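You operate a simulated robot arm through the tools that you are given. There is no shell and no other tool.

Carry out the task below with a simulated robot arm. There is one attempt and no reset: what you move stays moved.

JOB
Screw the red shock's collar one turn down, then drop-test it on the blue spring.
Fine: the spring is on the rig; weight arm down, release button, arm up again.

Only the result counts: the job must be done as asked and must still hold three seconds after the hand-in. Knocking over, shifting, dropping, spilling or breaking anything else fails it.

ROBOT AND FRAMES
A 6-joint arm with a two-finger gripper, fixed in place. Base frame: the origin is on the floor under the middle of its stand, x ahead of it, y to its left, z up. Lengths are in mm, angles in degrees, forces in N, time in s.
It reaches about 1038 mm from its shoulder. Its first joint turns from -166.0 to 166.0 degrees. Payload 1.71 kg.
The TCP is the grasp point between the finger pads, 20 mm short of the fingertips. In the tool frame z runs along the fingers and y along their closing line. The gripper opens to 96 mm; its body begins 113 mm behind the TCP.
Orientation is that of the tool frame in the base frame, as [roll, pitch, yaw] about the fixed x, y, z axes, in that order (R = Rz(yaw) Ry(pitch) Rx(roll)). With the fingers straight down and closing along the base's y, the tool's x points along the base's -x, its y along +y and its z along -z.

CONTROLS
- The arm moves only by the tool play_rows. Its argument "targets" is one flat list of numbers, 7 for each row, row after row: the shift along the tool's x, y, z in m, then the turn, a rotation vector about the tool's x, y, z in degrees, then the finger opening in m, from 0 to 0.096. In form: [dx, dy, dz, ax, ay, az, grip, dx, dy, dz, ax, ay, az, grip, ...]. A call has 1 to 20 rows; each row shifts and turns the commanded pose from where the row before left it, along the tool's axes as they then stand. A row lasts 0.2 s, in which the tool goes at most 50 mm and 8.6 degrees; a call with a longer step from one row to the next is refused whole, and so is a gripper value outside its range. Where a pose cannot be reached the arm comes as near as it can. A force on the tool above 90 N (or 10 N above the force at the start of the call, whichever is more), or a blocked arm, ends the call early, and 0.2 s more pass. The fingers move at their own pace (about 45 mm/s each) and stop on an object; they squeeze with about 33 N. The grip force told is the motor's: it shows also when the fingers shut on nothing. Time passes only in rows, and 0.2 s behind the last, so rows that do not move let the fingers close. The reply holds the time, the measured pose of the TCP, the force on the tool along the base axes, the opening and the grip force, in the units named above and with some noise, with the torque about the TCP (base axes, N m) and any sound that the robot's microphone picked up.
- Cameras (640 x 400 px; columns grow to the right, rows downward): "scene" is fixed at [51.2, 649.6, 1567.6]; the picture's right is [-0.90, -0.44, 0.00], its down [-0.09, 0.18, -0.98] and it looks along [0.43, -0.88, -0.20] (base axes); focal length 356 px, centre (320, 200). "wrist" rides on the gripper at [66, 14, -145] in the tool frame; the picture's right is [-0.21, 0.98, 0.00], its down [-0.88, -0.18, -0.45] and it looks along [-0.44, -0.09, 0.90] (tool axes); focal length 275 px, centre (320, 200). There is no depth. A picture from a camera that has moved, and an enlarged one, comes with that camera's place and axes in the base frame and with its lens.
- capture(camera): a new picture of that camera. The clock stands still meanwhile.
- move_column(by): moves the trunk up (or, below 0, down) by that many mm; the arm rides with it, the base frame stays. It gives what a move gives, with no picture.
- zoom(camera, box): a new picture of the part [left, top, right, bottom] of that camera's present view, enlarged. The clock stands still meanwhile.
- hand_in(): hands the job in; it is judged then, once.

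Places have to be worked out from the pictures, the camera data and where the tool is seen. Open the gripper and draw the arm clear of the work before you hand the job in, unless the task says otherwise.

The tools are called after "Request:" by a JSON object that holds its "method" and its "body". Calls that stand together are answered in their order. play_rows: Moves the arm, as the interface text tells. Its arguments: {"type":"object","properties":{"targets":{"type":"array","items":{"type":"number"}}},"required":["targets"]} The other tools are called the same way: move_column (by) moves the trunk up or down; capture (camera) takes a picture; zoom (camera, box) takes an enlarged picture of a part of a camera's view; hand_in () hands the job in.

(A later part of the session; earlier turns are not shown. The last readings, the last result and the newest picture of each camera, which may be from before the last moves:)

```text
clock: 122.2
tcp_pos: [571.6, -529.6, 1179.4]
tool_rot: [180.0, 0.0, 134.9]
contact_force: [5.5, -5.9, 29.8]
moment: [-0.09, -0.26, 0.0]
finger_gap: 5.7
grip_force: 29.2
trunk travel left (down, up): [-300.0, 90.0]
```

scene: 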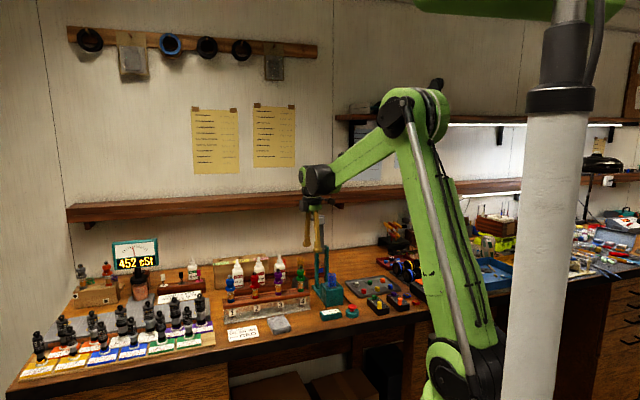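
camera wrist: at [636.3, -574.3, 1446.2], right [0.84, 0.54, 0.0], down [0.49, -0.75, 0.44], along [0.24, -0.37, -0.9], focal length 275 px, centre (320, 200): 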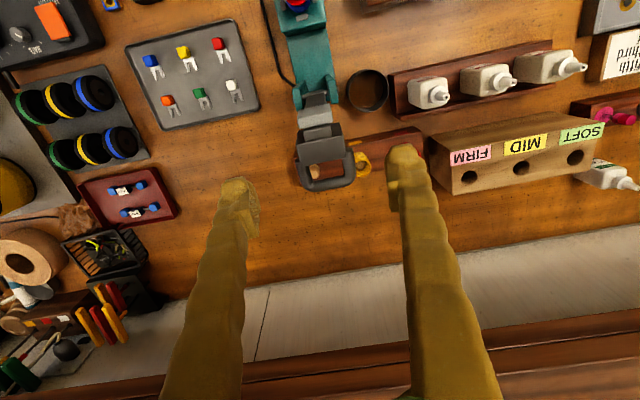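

30 N after only 2 mm: the arm seems to be against a firm stop. I look before pushing any further.

Request:
{"method": "zoom", "body": {"camera": "scene", "box": [310, 225, 350, 285]}}

Request:
{"method": "zoom", "body": {"camera": "scene", "box": [318, 240, 342, 270]}}

Request:
{"method": "zoom", "body": {"camera": "scene", "box": [318, 300, 368, 330]}}

```text
6.67 times, centred on (330, 255) of scene
camera zoom: at [51.2, 649.6, 1567.6], right [-0.9, -0.44, 0.0], down [-0.09, 0.18, -0.98], along [0.43, -0.88, -0.2], focal length 2370 px, centre (253, -167)
```

zoom: 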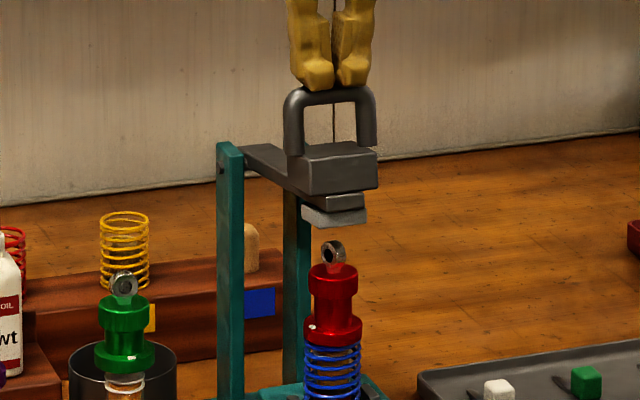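

```text
13.33 times, centred on (330, 255) of scene
camera zoom: at [51.2, 649.6, 1567.6], right [-0.9, -0.44, 0.0], down [-0.09, 0.18, -0.98], along [0.43, -0.88, -0.2], focal length 4741 px, centre (187, -533)
```

zoom: 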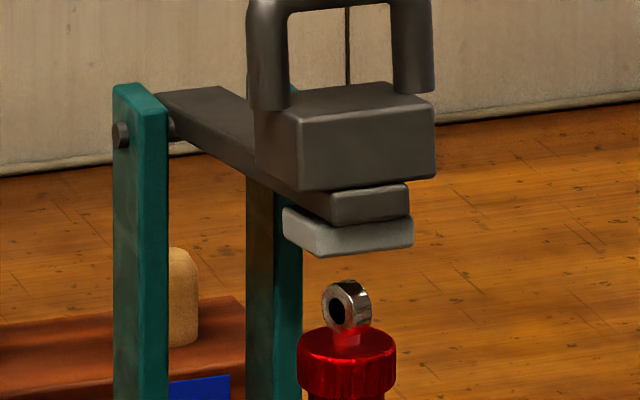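

```text
12.80 times, centred on (343, 315) of scene
camera zoom: at [51.2, 649.6, 1567.6], right [-0.9, -0.44, 0.0], down [-0.09, 0.18, -0.98], along [0.43, -0.88, -0.2], focal length 4551 px, centre (26, -1272)
```

zoom: 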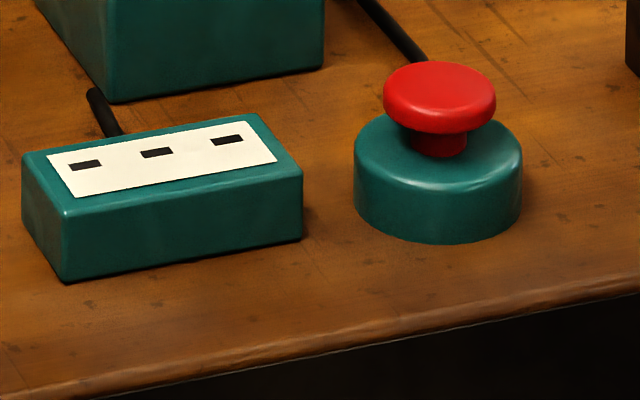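

The arm is horizontal and firmly at its stop: it is down, with the light hammer plate hanging about 10 mm above the eyelet. I back off, and move above the red release button at about (462,-465) for a look.

Request:
{"method": "play_rows", "body": {"targets": [0, 0, -0.025, 0, 0, 0, 0.0, 0, 0, -0.03, 0, 0, 0, 0.0, 0.0407, -0.011, 0, 0, 0, 0, 0.0, 0.0407, -0.011, 0, 0, 0, 0, 0.0, 0.0407, -0.011, 0, 0, 0, 0, 0.0, 0, 0, 0.035, 0, 0, 0, 0.0, 0, 0, 0.035, 0, 0, 0, 0.0, 0, 0, 0.035, 0, 0, 0, 0.0, 0, 0, 0.035, 0, 0, 0, 0.0, 0, 0, 0, 0, 0, 0, 0.0]}}

Request:
{"method": "capture", "body": {"camera": "wrist"}}

Request:
{"method": "zoom", "body": {"camera": "scene", "box": [310, 225, 390, 335]}}

```text
clock: 124.4
tcp_pos: [462.7, -467.3, 1091.9]
tool_rot: [179.8, -0.1, 134.9]
contact_force: [0.3, -0.3, -0.7]
moment: [0.04, 0.03, 0.01]
finger_gap: 0.0
grip_force: 29.3
trunk travel left (down, up): [-300.0, 90.0]
```

```text
taken
camera wrist: at [426.9, -410.1, 1238.2], right [0.84, 0.54, 0.0], down [0.49, -0.75, 0.44], along [0.24, -0.37, -0.9], focal length 275 px, centre (320, 200)
```

wrist: 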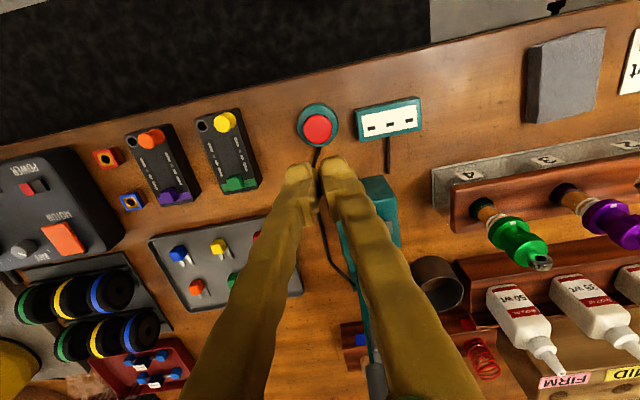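

```text
3.64 times, centred on (350, 280) of scene
camera zoom: at [51.2, 649.6, 1567.6], right [-0.9, -0.44, 0.0], down [-0.09, 0.18, -0.98], along [0.43, -0.88, -0.2], focal length 1293 px, centre (211, -91)
```

zoom: 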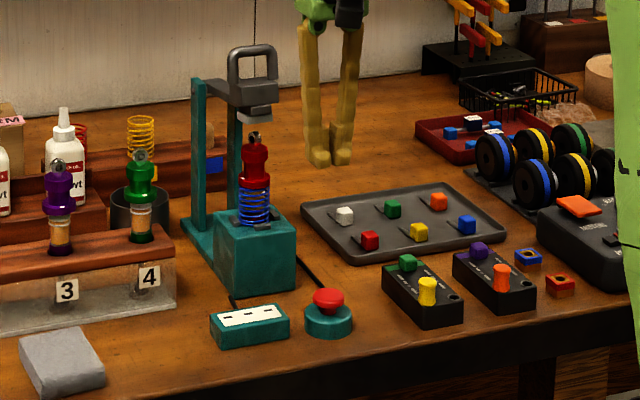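

The button's centre is at about (458.5,-465.5), cap top at z≈934. I align the closed fingertips over it and lower to about 13 mm above.

Request:
{"method": "play_rows", "body": {"targets": [0.0045, -0.0028, 0, 0, 0, 0, 0.0, 0, 0, 0.031, 0, 0, 0, 0.0, 0, 0, 0.031, 0, 0, 0, 0.0, 0, 0, 0.031, 0, 0, 0, 0.0, 0, 0, 0.031, 0, 0, 0, 0.0, 0, 0, 0, 0, 0, 0, 0.0]}}

Request:
{"method": "zoom", "body": {"camera": "wrist", "box": [240, 100, 400, 240]}}

Request:
{"method": "zoom", "body": {"camera": "scene", "box": [325, 270, 375, 330]}}

```text
clock: 125.8
tcp_pos: [456.8, -464.4, 968.5]
tool_rot: [179.9, -0.1, 134.9]
contact_force: [1.2, 0.1, 0.0]
moment: [0.02, 0.04, 0.0]
finger_gap: 0.2
grip_force: 29.7
trunk travel left (down, up): [-300.0, 90.0]
```

```text
2.86 times, centred on (320, 170) of wrist
camera zoom: at [420.6, -407.5, 1114.5], right [0.84, 0.54, 0.0], down [0.49, -0.75, 0.44], along [0.24, -0.37, -0.9], focal length 786 px, centre (320, 286)
```

zoom: 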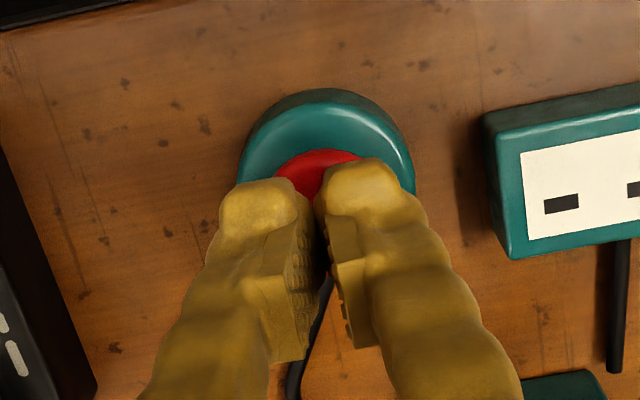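

```text
6.67 times, centred on (350, 300) of scene
camera zoom: at [51.2, 649.6, 1567.6], right [-0.9, -0.44, 0.0], down [-0.09, 0.18, -0.98], along [0.43, -0.88, -0.2], focal length 2370 px, centre (120, -467)
```

zoom: 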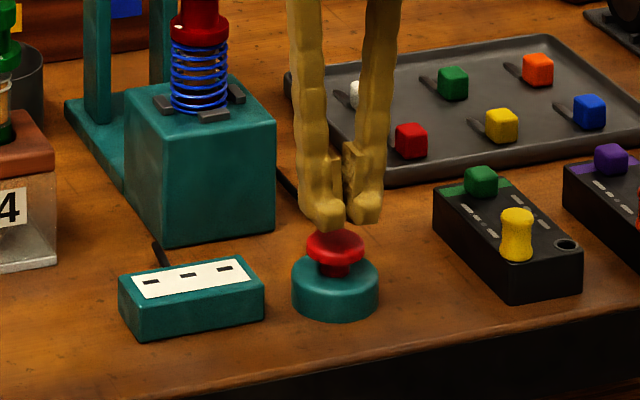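

The fingertips are right above the button cap. I press down in steps, watching the force and any sound.

Request:
{"method": "play_rows", "body": {"targets": [0, 0, 0.005, 0, 0, 0, 0.0, 0, 0, 0.005, 0, 0, 0, 0.0, 0, 0, 0.002, 0, 0, 0, 0.0, 0, 0, 0.002, 0, 0, 0, 0.0]}}

```text
clock: 126.8
tcp_pos: [456.6, -462.2, 955.3]
tool_rot: [179.8, 0.0, 134.8]
contact_force: [0.2, 0.2, 0.7]
moment: [0.02, -0.02, -0.01]
finger_gap: 0.2
grip_force: 29.9
trunk travel left (down, up): [-300.0, 90.0]
```

Not in contact yet; I press further in 1.5 mm steps.

Request:
{"method": "play_rows", "body": {"targets": [0, 0, 0.0015, 0, 0, 0, 0.0, 0, 0, 0.0015, 0, 0, 0, 0.0, 0, 0, 0.0015, 0, 0, 0, 0.0]}}

Request:
{"method": "zoom", "body": {"camera": "scene", "box": [325, 270, 375, 330]}}

```text
clock: 127.6
tcp_pos: [457.1, -463.4, 951.4]
tool_rot: [179.9, 0.0, 134.8]
contact_force: [-1.1, 0.2, 1.6]
moment: [-0.02, -0.03, 0.01]
finger_gap: 6.0
grip_force: 29.5
trunk travel left (down, up): [-300.0, 90.0]
```

```text
6.67 times, centred on (350, 300) of scene
camera zoom: at [51.2, 649.6, 1567.6], right [-0.9, -0.44, 0.0], down [-0.09, 0.18, -0.98], along [0.43, -0.88, -0.2], focal length 2370 px, centre (120, -467)
```

zoom: 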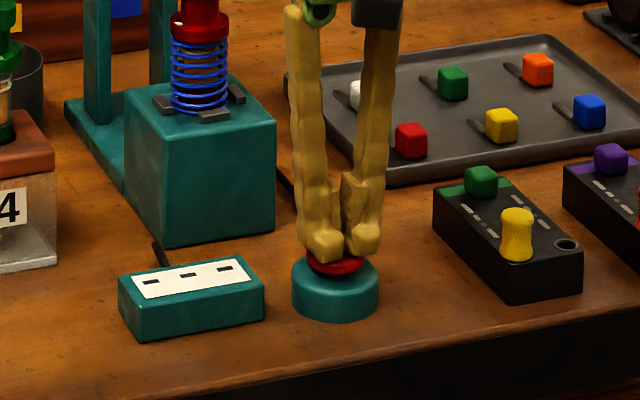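

Contact (1.6 N); the cap spreads the fingertips slightly. I keep pressing in 1.5 mm steps.

Request:
{"method": "play_rows", "body": {"targets": [0, 0, 0.0015, 0, 0, 0, 0.0, 0, 0, 0.0015, 0, 0, 0, 0.0]}}

Request:
{"method": "zoom", "body": {"camera": "scene", "box": [315, 230, 375, 330]}}

```text
clock: 128.2
tcp_pos: [456.0, -463.8, 947.6]
tool_rot: [179.9, 0.1, 134.9]
contact_force: [0.9, -1.4, 3.2]
moment: [0.01, -0.05, -0.02]
finger_gap: 6.2
grip_force: 29.4
trunk travel left (down, up): [-300.0, 90.0]
heard: click
```

```text
4.00 times, centred on (345, 280) of scene
camera zoom: at [51.2, 649.6, 1567.6], right [-0.9, -0.44, 0.0], down [-0.09, 0.18, -0.98], along [0.43, -0.88, -0.2], focal length 1422 px, centre (220, -120)
```

zoom: 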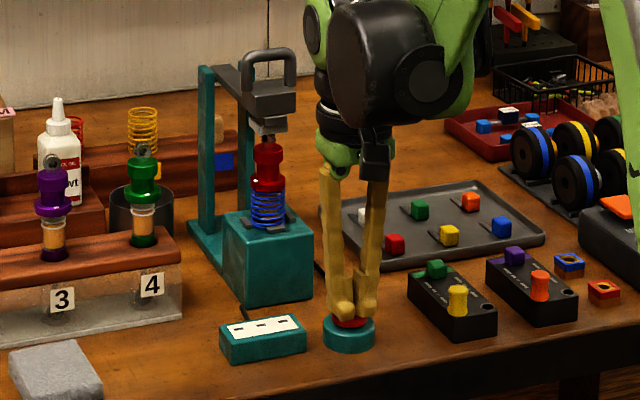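

A click was heard. I lift off the button a little and look at the weight, shock and display.

Request:
{"method": "play_rows", "body": {"targets": [0, 0, -0.005, 0, 0, 0, 0.0, 0, 0, -0.01, 0, 0, 0, 0.0, 0, 0, -0.02, 0, 0, 0, 0.0, 0, 0, 0, 0, 0, 0, 0.0]}}

Request:
{"method": "zoom", "body": {"camera": "scene", "box": [318, 240, 348, 290]}}

Request:
{"method": "zoom", "body": {"camera": "scene", "box": [310, 298, 370, 330]}}

```text
clock: 129.2
tcp_pos: [454.9, -465.5, 981.2]
tool_rot: [180.0, 0.1, 134.9]
contact_force: [0.1, -0.1, -0.2]
moment: [-0.04, -0.07, 0.0]
finger_gap: 0.0
grip_force: 29.1
trunk travel left (down, up): [-300.0, 90.0]
```

```text
8.00 times, centred on (333, 265) of scene
camera zoom: at [51.2, 649.6, 1567.6], right [-0.9, -0.44, 0.0], down [-0.09, 0.18, -0.98], along [0.43, -0.88, -0.2], focal length 2845 px, centre (216, -320)
```

zoom: 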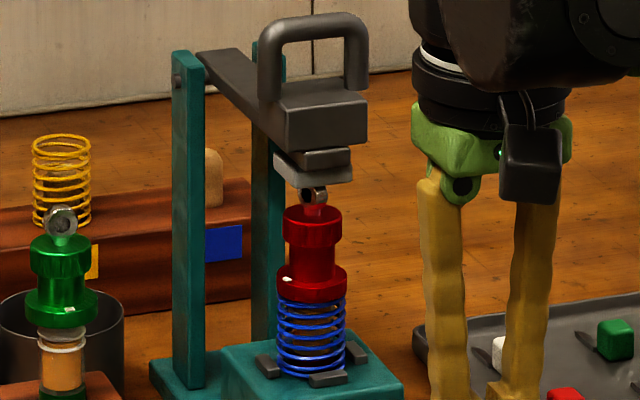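

```text
10.67 times, centred on (340, 314) of scene
camera zoom: at [51.2, 649.6, 1567.6], right [-0.9, -0.44, 0.0], down [-0.09, 0.18, -0.98], along [0.43, -0.88, -0.2], focal length 3793 px, centre (107, -1016)
```

zoom: 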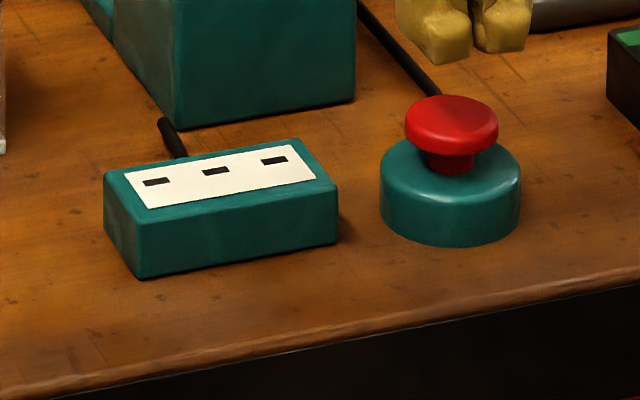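

The arm has dropped onto the shock: the hammer plate now rests on the eyelet, so the drop happened. Now the arm must go up again; I rise, turn the tool so it closes front-to-back across the handle's cross bar, and take a look.

Request:
{"method": "play_rows", "body": {"targets": [0, 0, -0.042, 0, 0, 0, 0.04, 0, 0, -0.042, 0, 0, 0, 0.04, 0, 0, -0.042, 0, 0, 0, 0.04, 0, 0, -0.042, 0, 0, 0, 0.04, 0, 0, -0.042, 0, 0, 0, 0.04, 0, 0, -0.042, 0, 0, 0, 0.04, 0, 0, 0, 0, 0, -8.2, 0.04, 0, 0, 0, 0, 0, -8.2, 0.04, 0, 0, 0, 0, 0, -8.2, 0.04, 0, 0, 0, 0, 0, -8.2, 0.04, 0, 0, 0, 0, 0, -8.2, 0.04, 0, 0, 0, 0, 0, -8.2, 0.04, 0, 0, 0, 0, 0, -8.2, 0.04, 0, 0, 0, 0, 0, -8.2, 0.04, 0, 0, 0, 0, 0, -8.2, 0.04, 0, 0, 0, 0, 0, -8.2, 0.04, 0, 0, 0, 0, 0, -8.2, 0.04, 0, 0, 0, 0, 0, 0, 0.04]}}

Request:
{"method": "zoom", "body": {"camera": "scene", "box": [318, 230, 348, 290]}}

Request:
{"method": "zoom", "body": {"camera": "scene", "box": [310, 298, 370, 330]}}

Request:
{"method": "capture", "body": {"camera": "wrist"}}

```text
clock: 133.0
tcp_pos: [457.2, -465.5, 1233.9]
tool_rot: [180.0, 0.0, -134.7]
contact_force: [0.4, -0.6, 0.2]
moment: [0.03, -0.03, 0.0]
finger_gap: 40.1
grip_force: 0.1
trunk travel left (down, up): [-300.0, 90.0]
```

```text
6.67 times, centred on (333, 260) of scene
camera zoom: at [51.2, 649.6, 1567.6], right [-0.9, -0.44, 0.0], down [-0.09, 0.18, -0.98], along [0.43, -0.88, -0.2], focal length 2370 px, centre (233, -200)
```

zoom: 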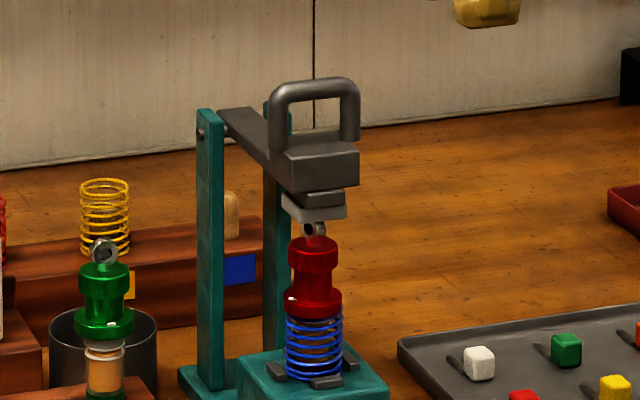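

```text
10.67 times, centred on (340, 314) of scene
camera zoom: at [51.2, 649.6, 1567.6], right [-0.9, -0.44, 0.0], down [-0.09, 0.18, -0.98], along [0.43, -0.88, -0.2], focal length 3793 px, centre (107, -1016)
```

zoom: 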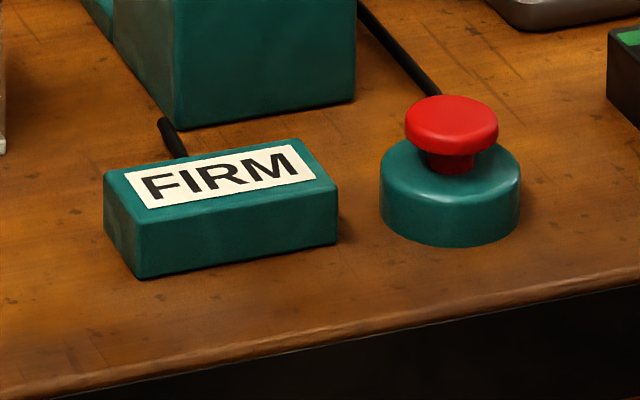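

```text
taken
camera wrist: at [401.8, -501.2, 1380.5], right [-0.55, 0.84, 0.0], down [0.75, 0.49, 0.45], along [0.37, 0.25, -0.9], focal length 275 px, centre (320, 200)
```

wrist: 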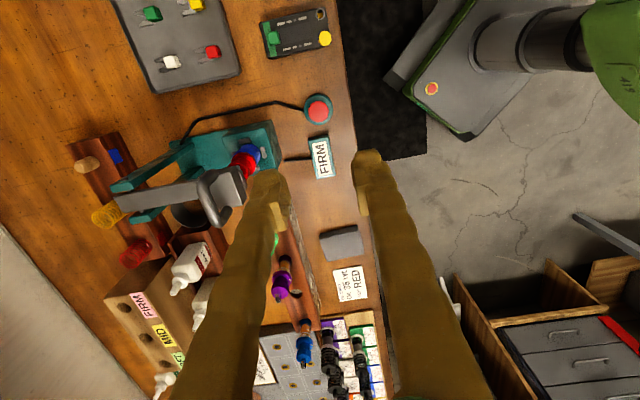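

The display now reads FIRM, so the drop test is recorded. I move above the handle's cross bar to fetch the arm back up.

Request:
{"method": "play_rows", "body": {"targets": [-0.0122, -0.0396, 0.004, 0, 0, 0, 0.04, -0.0122, -0.0396, 0.004, 0, 0, 0, 0.04, -0.0122, -0.0396, 0.004, 0, 0, 0, 0.04, 0, 0, 0, 0, 0, 0, 0.04]}}

Request:
{"method": "capture", "body": {"camera": "wrist"}}

Request:
{"method": "zoom", "body": {"camera": "wrist", "box": [240, 80, 400, 220]}}

Request:
{"method": "zoom", "body": {"camera": "scene", "box": [312, 220, 352, 270]}}

```text
clock: 134.0
tcp_pos: [562.9, -523.1, 1219.4]
tool_rot: [179.9, 0.2, -134.9]
contact_force: [0.7, 0.3, -0.4]
moment: [0.03, 0.07, -0.01]
finger_gap: 40.0
grip_force: 0.0
trunk travel left (down, up): [-300.0, 90.0]
```

```text
taken
camera wrist: at [508.6, -558.1, 1366.2], right [-0.55, 0.84, 0.0], down [0.75, 0.49, 0.45], along [0.37, 0.25, -0.9], focal length 275 px, centre (320, 200)
```

wrist: 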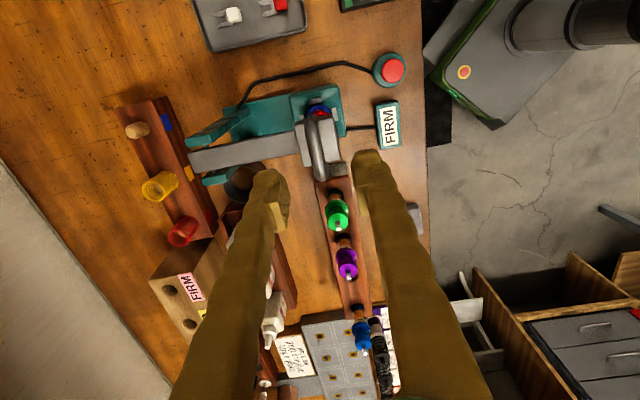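

```text
2.86 times, centred on (320, 150) of wrist
camera zoom: at [508.6, -558.1, 1366.2], right [-0.55, 0.84, 0.0], down [0.75, 0.49, 0.45], along [0.37, 0.25, -0.9], focal length 786 px, centre (320, 343)
```

zoom: 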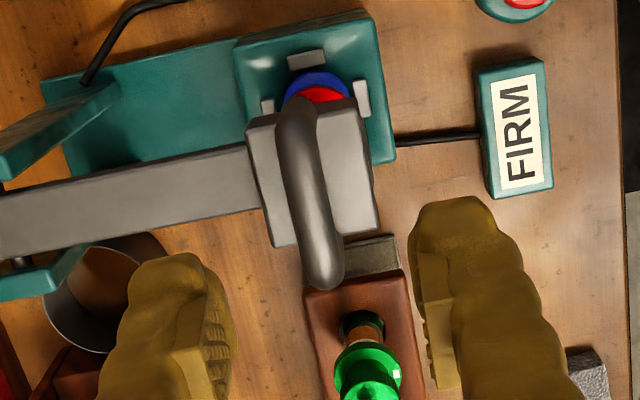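

```text
8.00 times, centred on (332, 245) of scene
camera zoom: at [51.2, 649.6, 1567.6], right [-0.9, -0.44, 0.0], down [-0.09, 0.18, -0.98], along [0.43, -0.88, -0.2], focal length 2845 px, centre (224, -160)
```

zoom: 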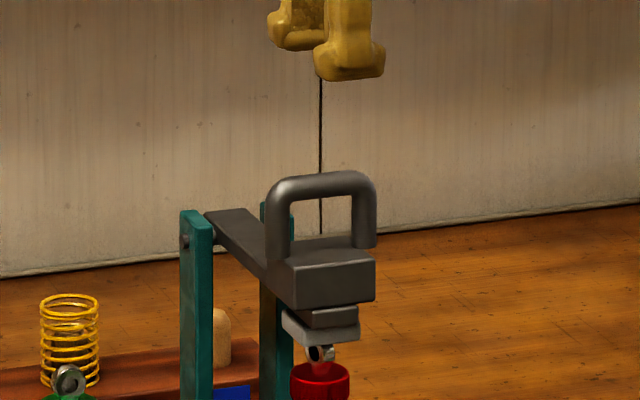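

The cross bar is at v≈1.3, z≈1138, just below the tool. I trim the position, lower with the fingers open 40 mm to straddle it front and back, and check.

Request:
{"method": "play_rows", "body": {"targets": [0.003, -0.0013, 0.0, 0, 0, 0, 0.04, 0, 0, 0.02, 0, 0, 0, 0.04, 0, 0, 0.02, 0, 0, 0, 0.04, 0, 0, 0.02, 0, 0, 0, 0.04, 0, 0, 0.014, 0, 0, 0, 0.04, 0, 0, 0, 0, 0, 0, 0.04]}}

Request:
{"method": "zoom", "body": {"camera": "wrist", "box": [240, 100, 400, 240]}}

Request:
{"method": "zoom", "body": {"camera": "scene", "box": [312, 225, 352, 275]}}

```text
clock: 135.4
tcp_pos: [565.7, -524.6, 1148.1]
tool_rot: [179.9, 0.1, -134.9]
contact_force: [-0.1, -0.3, -0.2]
moment: [0.01, 0.03, 0.02]
finger_gap: 39.8
grip_force: 0.0
trunk travel left (down, up): [-300.0, 90.0]
```

```text
2.86 times, centred on (320, 170) of wrist
camera zoom: at [510.1, -560.3, 1294.2], right [-0.55, 0.84, 0.0], down [0.75, 0.49, 0.45], along [0.37, 0.24, -0.9], focal length 786 px, centre (320, 286)
```

zoom: 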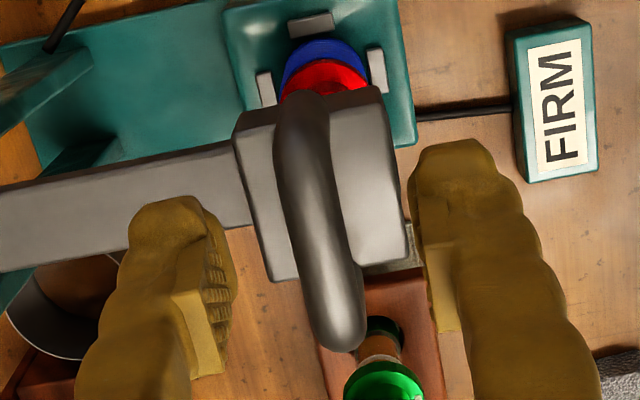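

```text
8.00 times, centred on (332, 250) of scene
camera zoom: at [51.2, 649.6, 1567.6], right [-0.9, -0.44, 0.0], down [-0.09, 0.18, -0.98], along [0.43, -0.88, -0.2], focal length 2845 px, centre (224, -200)
```

zoom: 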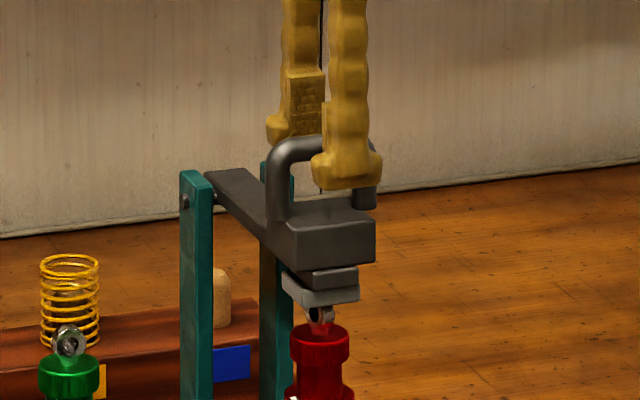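

The fingers straddle the bar evenly. I lower 4 mm more and close on it.

Request:
{"method": "play_rows", "body": {"targets": [0, 0, 0.004, 0, 0, 0, 0.03, 0, 0, 0, 0, 0, 0, 0.016, 0, 0, 0, 0, 0, 0, 0.005, 0, 0, 0, 0, 0, 0, 0.005, 0, 0, 0, 0, 0, 0, 0.005]}}

Request:
{"method": "zoom", "body": {"camera": "scene", "box": [312, 225, 352, 275]}}

```text
clock: 136.6
tcp_pos: [565.7, -525.3, 1143.8]
tool_rot: [-180.0, 0.2, -134.9]
contact_force: [-1.2, 0.9, 0.5]
moment: [0.03, 0.01, -0.04]
finger_gap: 6.9
grip_force: 34.7
trunk travel left (down, up): [-300.0, 90.0]
```

```text
8.00 times, centred on (332, 250) of scene
camera zoom: at [51.2, 649.6, 1567.6], right [-0.9, -0.44, 0.0], down [-0.09, 0.18, -0.98], along [0.43, -0.88, -0.2], focal length 2845 px, centre (224, -200)
```

zoom: 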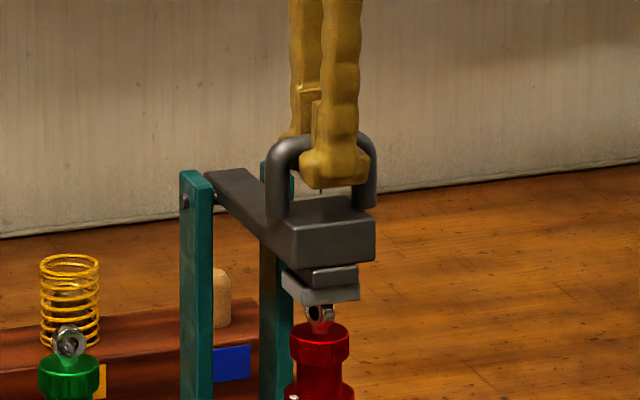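

The bar is firmly held with almost no force. I lift the first 5° along the arc (5.8 mm back, 10 mm up) and read the forces.

Request:
{"method": "play_rows", "body": {"targets": [0, -0.0014, -0.0025, 0, 0, 0, 0.005, 0, -0.0014, -0.0025, 0, 0, 0, 0.005, 0, -0.0015, -0.0025, 0, 0, 0, 0.005, 0, -0.0015, -0.0025, 0, 0, 0, 0.005]}}

Request:
{"method": "zoom", "body": {"camera": "scene", "box": [312, 225, 352, 295]}}

```text
clock: 137.6
tcp_pos: [569.9, -529.5, 1154.0]
tool_rot: [-180.0, 0.1, -135.0]
contact_force: [5.1, 1.9, -4.1]
moment: [0.13, -0.13, -0.15]
finger_gap: 7.1
grip_force: 34.6
trunk travel left (down, up): [-300.0, 90.0]
```

```text
5.71 times, centred on (332, 260) of scene
camera zoom: at [51.2, 649.6, 1567.6], right [-0.9, -0.44, 0.0], down [-0.09, 0.18, -0.98], along [0.43, -0.88, -0.2], focal length 2032 px, centre (251, -143)
```

zoom: 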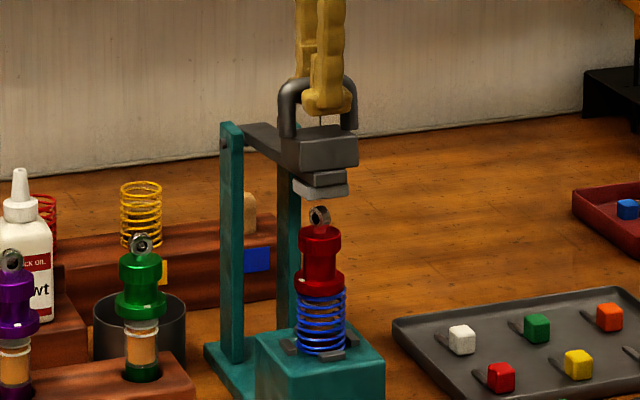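

The arm lifts smoothly (4 N) and the shock stays in place. I continue 15°.

Request:
{"method": "play_rows", "body": {"targets": [0, -0.0032, -0.0049, 0, 0, 0, 0.005, 0, -0.0034, -0.0047, 0, 0, 0, 0.005, 0, -0.0037, -0.0045, 0, 0, 0, 0.005, 0, -0.0038, -0.0044, 0, 0, 0, 0.005, 0, -0.004, -0.0042, 0, 0, 0, 0.005, 0, -0.0041, -0.004, 0, 0, 0, 0.005]}}

Request:
{"method": "zoom", "body": {"camera": "scene", "box": [312, 215, 352, 295]}}

```text
clock: 139.0
tcp_pos: [584.9, -546.1, 1180.8]
tool_rot: [180.0, 0.1, -134.9]
contact_force: [5.8, 7.2, -1.9]
moment: [0.07, 0.02, -0.32]
finger_gap: 7.2
grip_force: 35.1
trunk travel left (down, up): [-300.0, 90.0]
```

```text
5.00 times, centred on (332, 255) of scene
camera zoom: at [51.2, 649.6, 1567.6], right [-0.9, -0.44, 0.0], down [-0.09, 0.18, -0.98], along [0.43, -0.88, -0.2], focal length 1778 px, centre (260, -75)
```

zoom: 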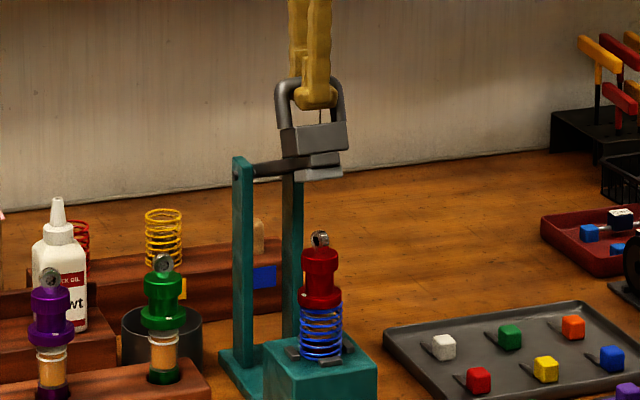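

Forces remain small. I ease 0.5 mm sideways and continue 15°.

Request:
{"method": "play_rows", "body": {"targets": [-0.0005, -0.0044, -0.0038, 0, 0, 0, 0.005, 0, -0.0045, -0.0037, 0, 0, 0, 0.005, 0, -0.0047, -0.0034, 0, 0, 0, 0.005, 0, -0.0048, -0.0033, 0, 0, 0, 0.005, 0, -0.005, -0.003, 0, 0, 0, 0.005, 0, -0.005, -0.0028, 0, 0, 0, 0.005]}}

Request:
{"method": "zoom", "body": {"camera": "scene", "box": [308, 205, 352, 295]}}

Request:
{"method": "zoom", "body": {"camera": "wrist", "box": [240, 80, 400, 240]}}

```text
clock: 140.4
tcp_pos: [607.0, -566.8, 1201.2]
tool_rot: [179.8, 0.0, -134.9]
contact_force: [1.9, 0.5, -6.5]
moment: [-0.31, 0.37, -0.45]
finger_gap: 7.3
grip_force: 34.6
trunk travel left (down, up): [-300.0, 90.0]
```

```text
4.44 times, centred on (330, 250) of scene
camera zoom: at [51.2, 649.6, 1567.6], right [-0.9, -0.44, 0.0], down [-0.09, 0.18, -0.98], along [0.43, -0.88, -0.2], focal length 1580 px, centre (276, -22)
```

zoom: 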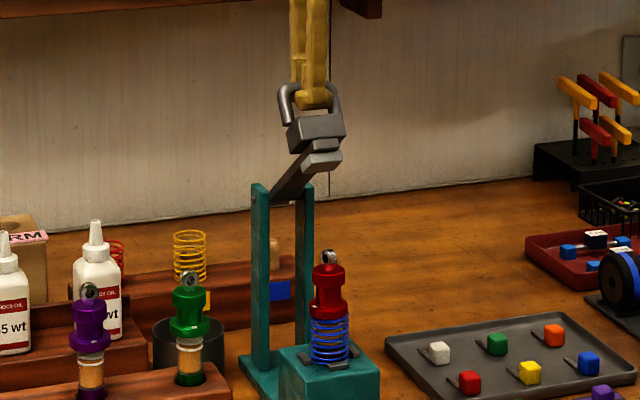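

```text
2.50 times, centred on (320, 160) of wrist
camera zoom: at [550.8, -602.0, 1346.8], right [-0.55, 0.84, 0.0], down [0.75, 0.49, 0.45], along [0.37, 0.24, -0.9], focal length 688 px, centre (320, 300)
```

zoom: 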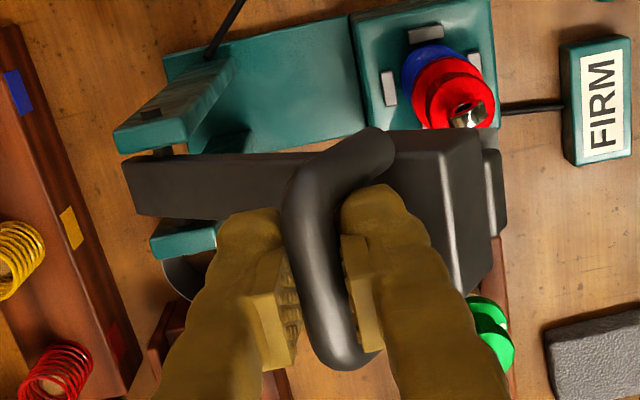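

About 60° now; the front finger sits in the handle's opening. I continue 10° and check the clearance to the block.

Request:
{"method": "play_rows", "body": {"targets": [0, -0.0052, -0.0026, 0, 0, 0, 0.005, 0, -0.0053, -0.0024, 0, 0, 0, 0.005, 0, -0.0054, -0.0021, 0, 0, 0, 0.005, 0, -0.0055, -0.0019, 0, 0, 0, 0.005]}}

Request:
{"method": "zoom", "body": {"camera": "scene", "box": [308, 205, 338, 250]}}

Request:
{"method": "zoom", "body": {"camera": "wrist", "box": [240, 80, 400, 240]}}

```text
clock: 141.4
tcp_pos: [621.4, -580.2, 1210.3]
tool_rot: [-180.0, 0.1, -135.0]
contact_force: [-5.7, -4.1, -2.8]
moment: [-0.24, 0.27, -0.53]
finger_gap: 7.3
grip_force: 35.3
trunk travel left (down, up): [-300.0, 90.0]
```

```text
8.89 times, centred on (323, 228) of scene
camera zoom: at [51.2, 649.6, 1567.6], right [-0.9, -0.44, 0.0], down [-0.09, 0.18, -0.98], along [0.43, -0.88, -0.2], focal length 3161 px, centre (293, -44)
```

zoom: 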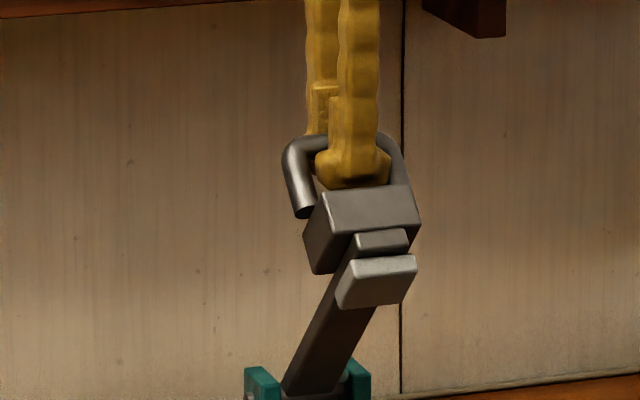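

```text
2.50 times, centred on (320, 160) of wrist
camera zoom: at [565.3, -616.5, 1355.3], right [-0.55, 0.84, 0.0], down [0.75, 0.49, 0.45], along [0.37, 0.24, -0.9], focal length 688 px, centre (320, 300)
```

zoom: 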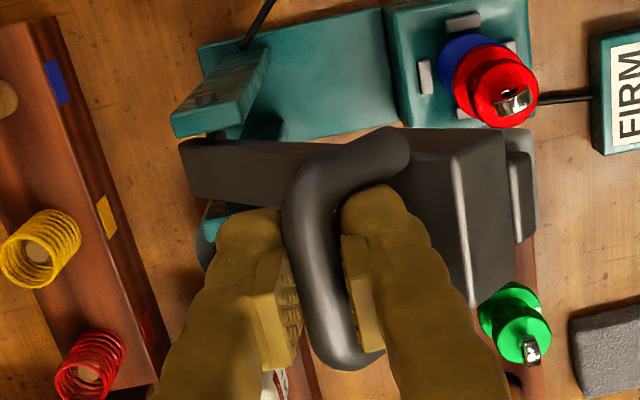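

About 50°, with the front toe close to the block. I loosen the grip slightly (cage only) to see whether the arm rests on the finger or holds by itself.

Request:
{"method": "play_rows", "body": {"targets": [0, 0, 0, 0, 0, 0, 0.012, 0, 0, 0, 0, 0, 0, 0.014, 0, 0, 0, 0, 0, 0, 0.014]}}

Request:
{"method": "zoom", "body": {"camera": "scene", "box": [308, 205, 338, 250]}}

Request:
{"method": "zoom", "body": {"camera": "wrist", "box": [240, 80, 400, 240]}}

```text
clock: 142.2
tcp_pos: [621.1, -580.2, 1209.7]
tool_rot: [179.8, 0.1, -135.0]
contact_force: [-0.5, 1.8, -0.2]
moment: [0.01, 0.01, -0.03]
finger_gap: 15.0
grip_force: 0.3
trunk travel left (down, up): [-300.0, 90.0]
```

```text
8.89 times, centred on (323, 228) of scene
camera zoom: at [51.2, 649.6, 1567.6], right [-0.9, -0.44, 0.0], down [-0.09, 0.18, -0.98], along [0.43, -0.88, -0.2], focal length 3161 px, centre (293, -44)
```

zoom: 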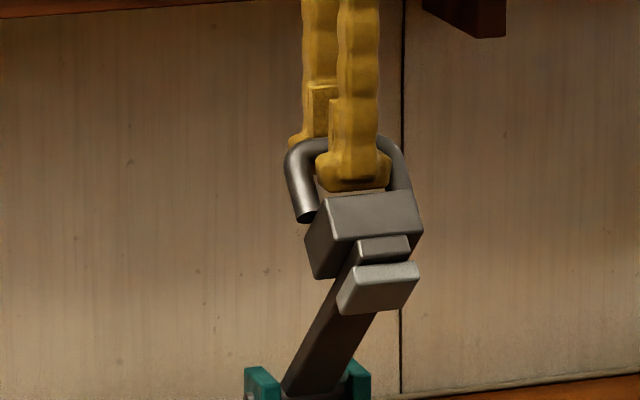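

```text
2.50 times, centred on (320, 160) of wrist
camera zoom: at [566.0, -615.6, 1355.3], right [-0.55, 0.84, 0.0], down [0.75, 0.49, 0.45], along [0.37, 0.24, -0.9], focal length 688 px, centre (320, 300)
```

zoom: 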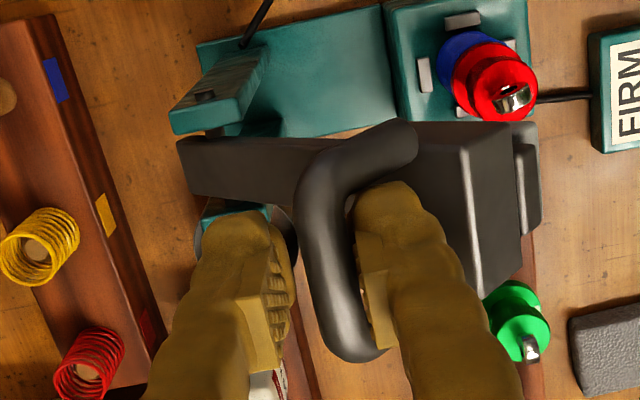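

The arm is light and leans on the front finger with under 2 N. To keep the finger clear of the block near the top, I raise the tool 5 mm and tilt it 15° (tips toward the front) while keeping the bar supported.

Request:
{"method": "play_rows", "body": {"targets": [0, 0, -0.0025, 0, 0, 0, 0.014, 0, 0, -0.0025, 0, 0, 0, 0.014, 0, -0.001, 0, -5, 0, 0, 0.014, 0, -0.001, 0, -5, 0, 0, 0.014, 0, -0.001, 0, -5, 0, 0, 0.014, 0, 0, 0, 0, 0, 0, 0.014]}}

Request:
{"method": "zoom", "body": {"camera": "scene", "box": [308, 200, 343, 250]}}

Request:
{"method": "zoom", "body": {"camera": "wrist", "box": [240, 80, 400, 240]}}

```text
clock: 143.6
tcp_pos: [622.9, -583.9, 1213.4]
tool_rot: [164.9, 0.1, -134.9]
contact_force: [-2.9, 1.1, 3.2]
moment: [0.05, 0.05, -0.01]
finger_gap: 15.3
grip_force: 1.1
trunk travel left (down, up): [-300.0, 90.0]
```

```text
8.00 times, centred on (326, 225) of scene
camera zoom: at [51.2, 649.6, 1567.6], right [-0.9, -0.44, 0.0], down [-0.09, 0.18, -0.98], along [0.43, -0.88, -0.2], focal length 2845 px, centre (276, 0)
```

zoom: 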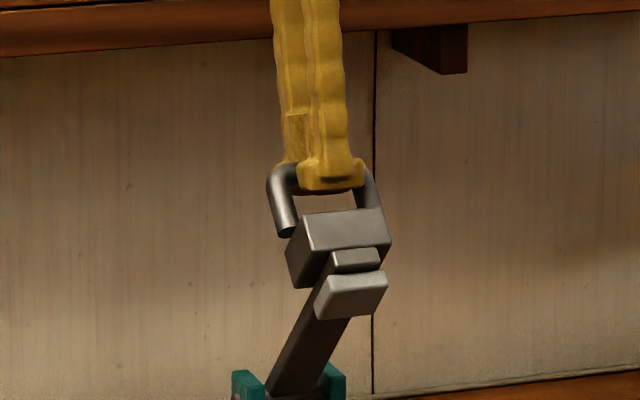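

```text
2.50 times, centred on (320, 160) of wrist
camera zoom: at [595.0, -645.8, 1357.9], right [-0.52, 0.81, 0.26], down [0.83, 0.41, 0.38], along [0.21, 0.41, -0.89], focal length 688 px, centre (320, 300)
```

zoom: 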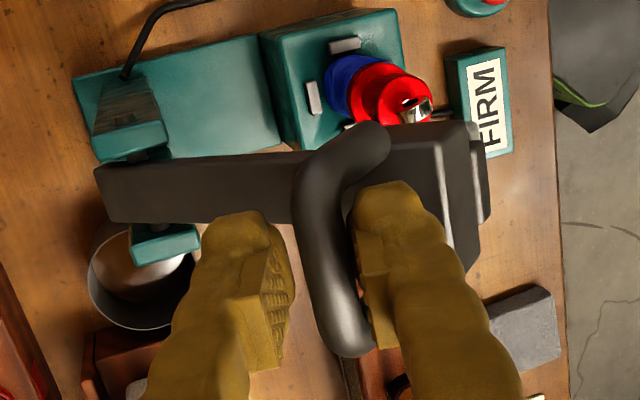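

The tilt gives good clearance, and the bar stays against the front finger. I push on along the arc by about 15°.

Request:
{"method": "play_rows", "body": {"targets": [0, -0.00337, -0.00187, 0, 0, 0, 0.014, 0, -0.00337, -0.00187, 0, 0, 0, 0.014, 0, -0.00337, -0.00187, 0, 0, 0, 0.014, 0, -0.00356, -0.00154, 0, 0, 0, 0.014, 0, -0.00356, -0.00154, 0, 0, 0, 0.014, 0, -0.00356, -0.00154, 0, 0, 0, 0.014, 0, -0.00367, -0.00126, 0, 0, 0, 0.014, 0, -0.00367, -0.00126, 0, 0, 0, 0.014, 0, -0.00367, -0.00126, 0, 0, 0, 0.014]}}

Request:
{"method": "zoom", "body": {"camera": "scene", "box": [303, 195, 343, 250]}}

Request:
{"method": "zoom", "body": {"camera": "wrist", "box": [240, 80, 400, 240]}}

```text
clock: 145.6
tcp_pos: [646.5, -608.8, 1219.3]
tool_rot: [165.0, 0.0, -134.9]
contact_force: [-1.0, 1.1, -0.3]
moment: [-0.01, 0.0, -0.03]
finger_gap: 14.2
grip_force: 0.1
trunk travel left (down, up): [-300.0, 90.0]
```

```text
7.27 times, centred on (323, 222) of scene
camera zoom: at [51.2, 649.6, 1567.6], right [-0.9, -0.44, 0.0], down [-0.09, 0.18, -0.98], along [0.43, -0.88, -0.2], focal length 2586 px, centre (298, 36)
```

zoom: 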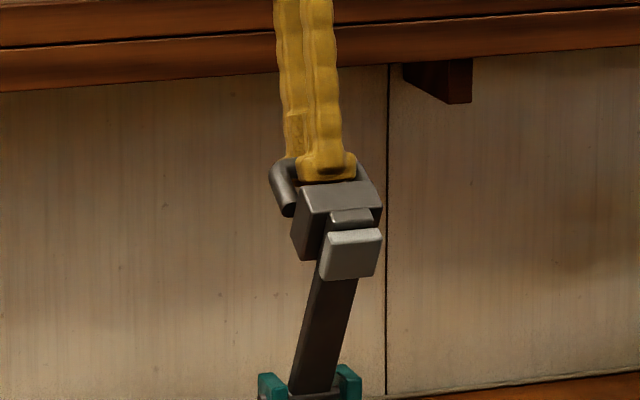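

```text
2.50 times, centred on (320, 160) of wrist
camera zoom: at [619.3, -670.5, 1364.7], right [-0.52, 0.81, 0.25], down [0.83, 0.41, 0.38], along [0.21, 0.41, -0.89], focal length 688 px, centre (320, 300)
```

zoom: 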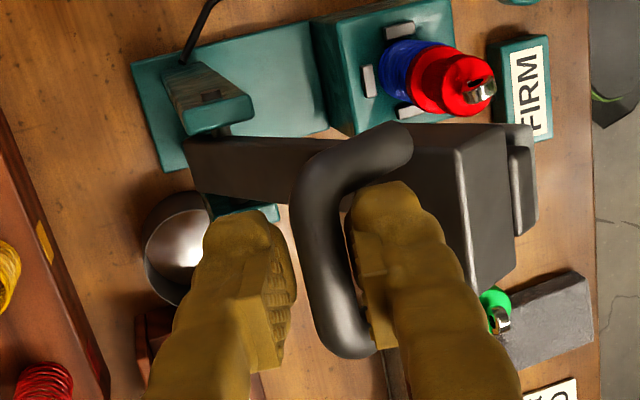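

About 33°, still only 1 N. I continue 15° more, letting the finger ride slightly higher on the bar.

Request:
{"method": "play_rows", "body": {"targets": [0, -0.00367, -0.00126, 0, 0, 0, 0.014, 0, -0.00367, -0.00126, 0, 0, 0, 0.014, 0, -0.00367, -0.00126, 0, 0, 0, 0.014, 0, -0.00373, -0.001, 0, 0, 0, 0.014, 0, -0.00373, -0.001, 0, 0, 0, 0.014, 0, -0.00373, -0.001, 0, 0, 0, 0.014]}}

Request:
{"method": "zoom", "body": {"camera": "scene", "box": [303, 195, 343, 250]}}

Request:
{"method": "zoom", "body": {"camera": "wrist", "box": [240, 80, 400, 240]}}

```text
clock: 147.0
tcp_pos: [663.2, -624.0, 1219.9]
tool_rot: [164.9, 0.1, -134.9]
contact_force: [-0.1, 0.2, 0.1]
moment: [0.01, -0.03, -0.03]
finger_gap: 14.3
grip_force: 0.0
trunk travel left (down, up): [-300.0, 90.0]
```

```text
7.27 times, centred on (323, 222) of scene
camera zoom: at [51.2, 649.6, 1567.6], right [-0.9, -0.44, 0.0], down [-0.09, 0.18, -0.98], along [0.43, -0.88, -0.2], focal length 2586 px, centre (298, 36)
```

zoom: 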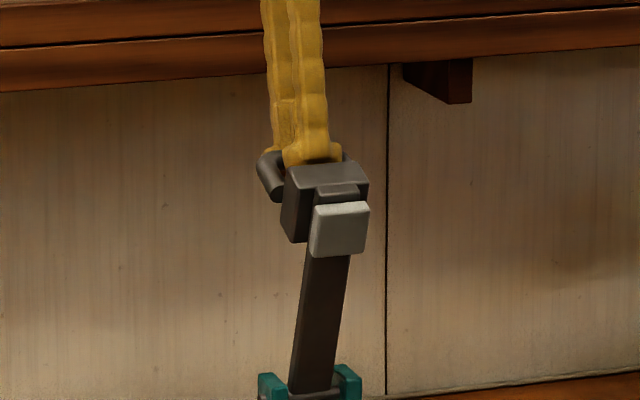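

```text
2.50 times, centred on (320, 160) of wrist
camera zoom: at [634.9, -685.9, 1365.3], right [-0.52, 0.81, 0.25], down [0.83, 0.41, 0.38], along [0.21, 0.41, -0.89], focal length 688 px, centre (320, 300)
```

zoom: 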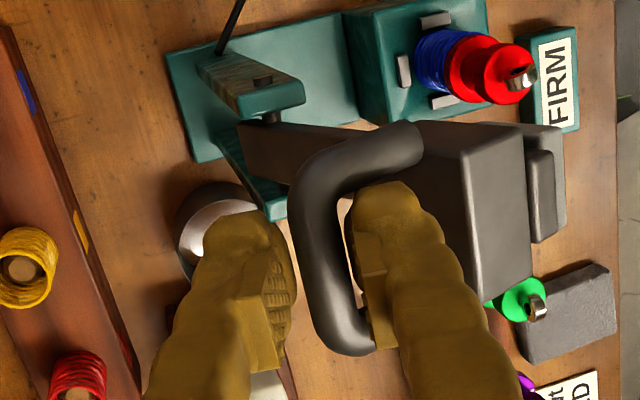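

About 23°; the arm hardly leans any more. I add 5° of tilt and continue another 10°.

Request:
{"method": "play_rows", "body": {"targets": [0, -0.0006, 0, -2.5, 0, 0, 0.014, 0, -0.0006, 0, -2.5, 0, 0, 0.014, 0, -0.0037, -0.00082, 0, 0, 0, 0.014, 0, -0.0037, -0.00082, 0, 0, 0, 0.014, 0, -0.0037, -0.00082, 0, 0, 0, 0.014, 0, -0.00383, -0.00033, 0, 0, 0, 0.014, 0, -0.00383, -0.00033, 0, 0, 0, 0.014]}}

Request:
{"method": "zoom", "body": {"camera": "scene", "box": [303, 195, 343, 250]}}

Request:
{"method": "zoom", "body": {"camera": "wrist", "box": [240, 80, 400, 240]}}

```text
clock: 148.6
tcp_pos: [677.4, -637.9, 1217.0]
tool_rot: [159.9, 0.1, -134.8]
contact_force: [0.2, 0.1, -0.2]
moment: [-0.04, 0.01, -0.05]
finger_gap: 14.1
grip_force: 0.1
trunk travel left (down, up): [-300.0, 90.0]
```

```text
7.27 times, centred on (323, 222) of scene
camera zoom: at [51.2, 649.6, 1567.6], right [-0.9, -0.44, 0.0], down [-0.09, 0.18, -0.98], along [0.43, -0.88, -0.2], focal length 2586 px, centre (298, 36)
```

zoom: 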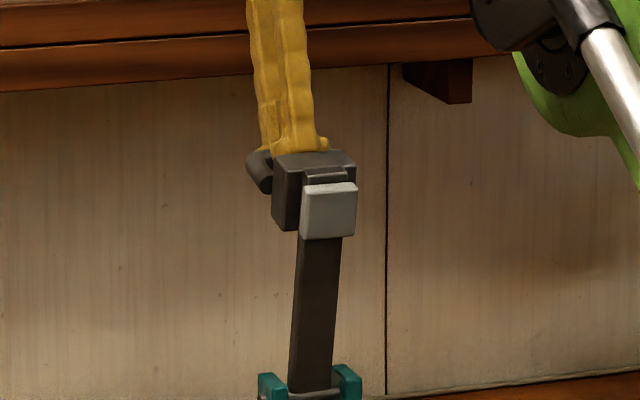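

```text
2.50 times, centred on (320, 160) of wrist
camera zoom: at [658.4, -709.1, 1359.2], right [-0.51, 0.79, 0.34], down [0.85, 0.39, 0.36], along [0.15, 0.47, -0.87], focal length 688 px, centre (320, 300)
```

zoom: 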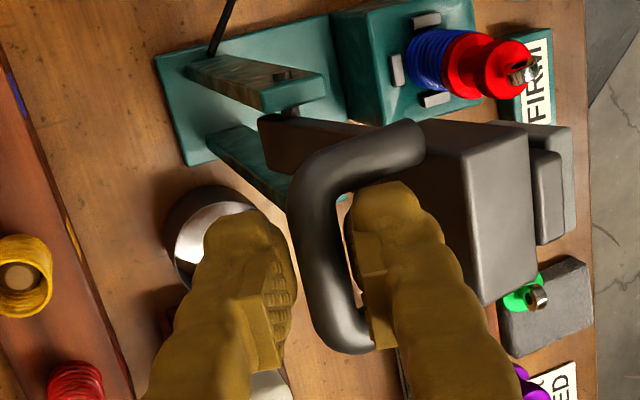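

About 14° now, forces zero. I push on another 8°, where the arm should tip over to its back stop.

Request:
{"method": "play_rows", "body": {"targets": [0, -0.00383, -0.00033, 0, 0, 0, 0.014, 0, -0.00383, -0.0002, 0, 0, 0, 0.014, 0, -0.00383, -0.0001, 0, 0, 0, 0.014, 0, -0.00383, 0, 0, 0, 0, 0.014, 0, -0.00383, 0, 0, 0, 0, 0.014]}}

Request:
{"method": "zoom", "body": {"camera": "scene", "box": [303, 195, 343, 250]}}

Request:
{"method": "zoom", "body": {"camera": "wrist", "box": [240, 80, 400, 240]}}

```text
clock: 149.8
tcp_pos: [690.5, -651.1, 1216.3]
tool_rot: [159.9, 0.0, -134.9]
contact_force: [1.3, -0.3, -0.8]
moment: [-0.02, 0.03, 0.03]
finger_gap: 14.1
grip_force: 0.1
out of reach, approached as far as the arm can: row 4, 5
trunk travel left (down, up): [-300.0, 90.0]
```

```text
7.27 times, centred on (323, 222) of scene
camera zoom: at [51.2, 649.6, 1567.6], right [-0.9, -0.44, 0.0], down [-0.09, 0.18, -0.98], along [0.43, -0.88, -0.2], focal length 2586 px, centre (298, 36)
```

zoom: 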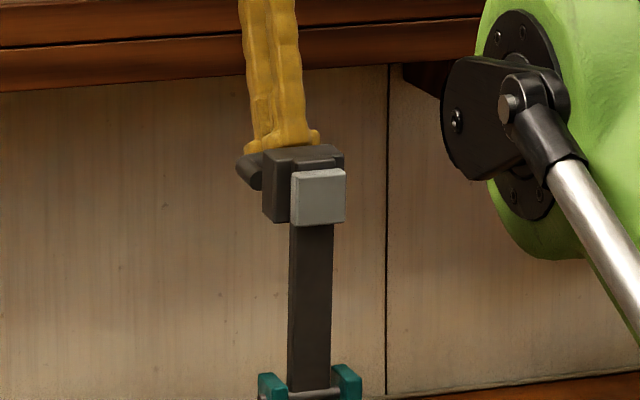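

```text
2.50 times, centred on (320, 160) of wrist
camera zoom: at [670.4, -722.6, 1358.7], right [-0.51, 0.79, 0.34], down [0.85, 0.39, 0.36], along [0.15, 0.47, -0.87], focal length 688 px, centre (320, 300)
```

zoom: 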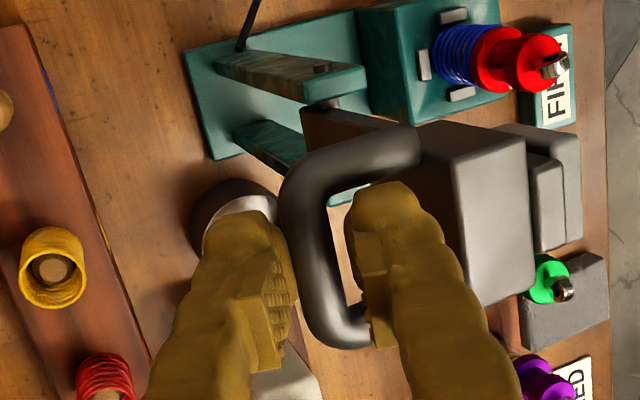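

The arm has passed its balance point and now leans back on the rear finger (reach limit noted). I reduce the tilt in small steps while rising slightly, so that the rear finger gives way and lets the arm settle back.

Request:
{"method": "play_rows", "body": {"targets": [0, -0.0007, -0.0024, 4, 0, 0, 0.014, 0, -0.0012, -0.0024, 4, 0, 0, 0.014, 0, 0, 0, 0, 0, 0, 0.014]}}

Request:
{"method": "zoom", "body": {"camera": "scene", "box": [303, 195, 343, 250]}}

Request:
{"method": "zoom", "body": {"camera": "wrist", "box": [240, 80, 400, 240]}}

```text
clock: 150.6
tcp_pos: [688.3, -648.6, 1216.5]
tool_rot: [168.0, 0.1, -134.9]
contact_force: [-0.2, -0.6, -0.5]
moment: [-0.05, 0.03, -0.02]
finger_gap: 14.2
grip_force: 0.1
trunk travel left (down, up): [-300.0, 90.0]
```

```text
7.27 times, centred on (323, 222) of scene
camera zoom: at [51.2, 649.6, 1567.6], right [-0.9, -0.44, 0.0], down [-0.09, 0.18, -0.98], along [0.43, -0.88, -0.2], focal length 2586 px, centre (298, 36)
```

zoom: 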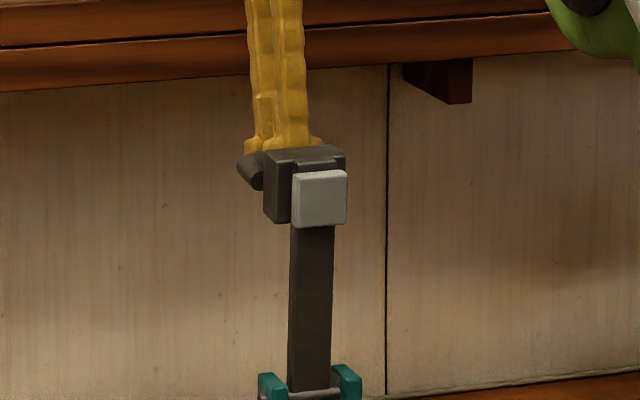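

```text
2.50 times, centred on (320, 160) of wrist
camera zoom: at [653.4, -704.8, 1362.8], right [-0.53, 0.82, 0.2], down [0.81, 0.43, 0.4], along [0.24, 0.38, -0.89], focal length 688 px, centre (320, 300)
```

zoom: 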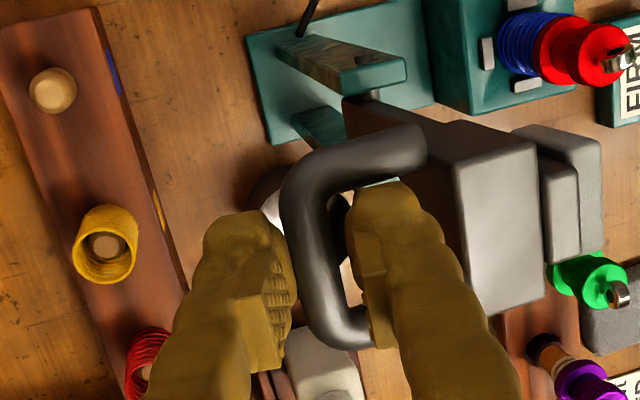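

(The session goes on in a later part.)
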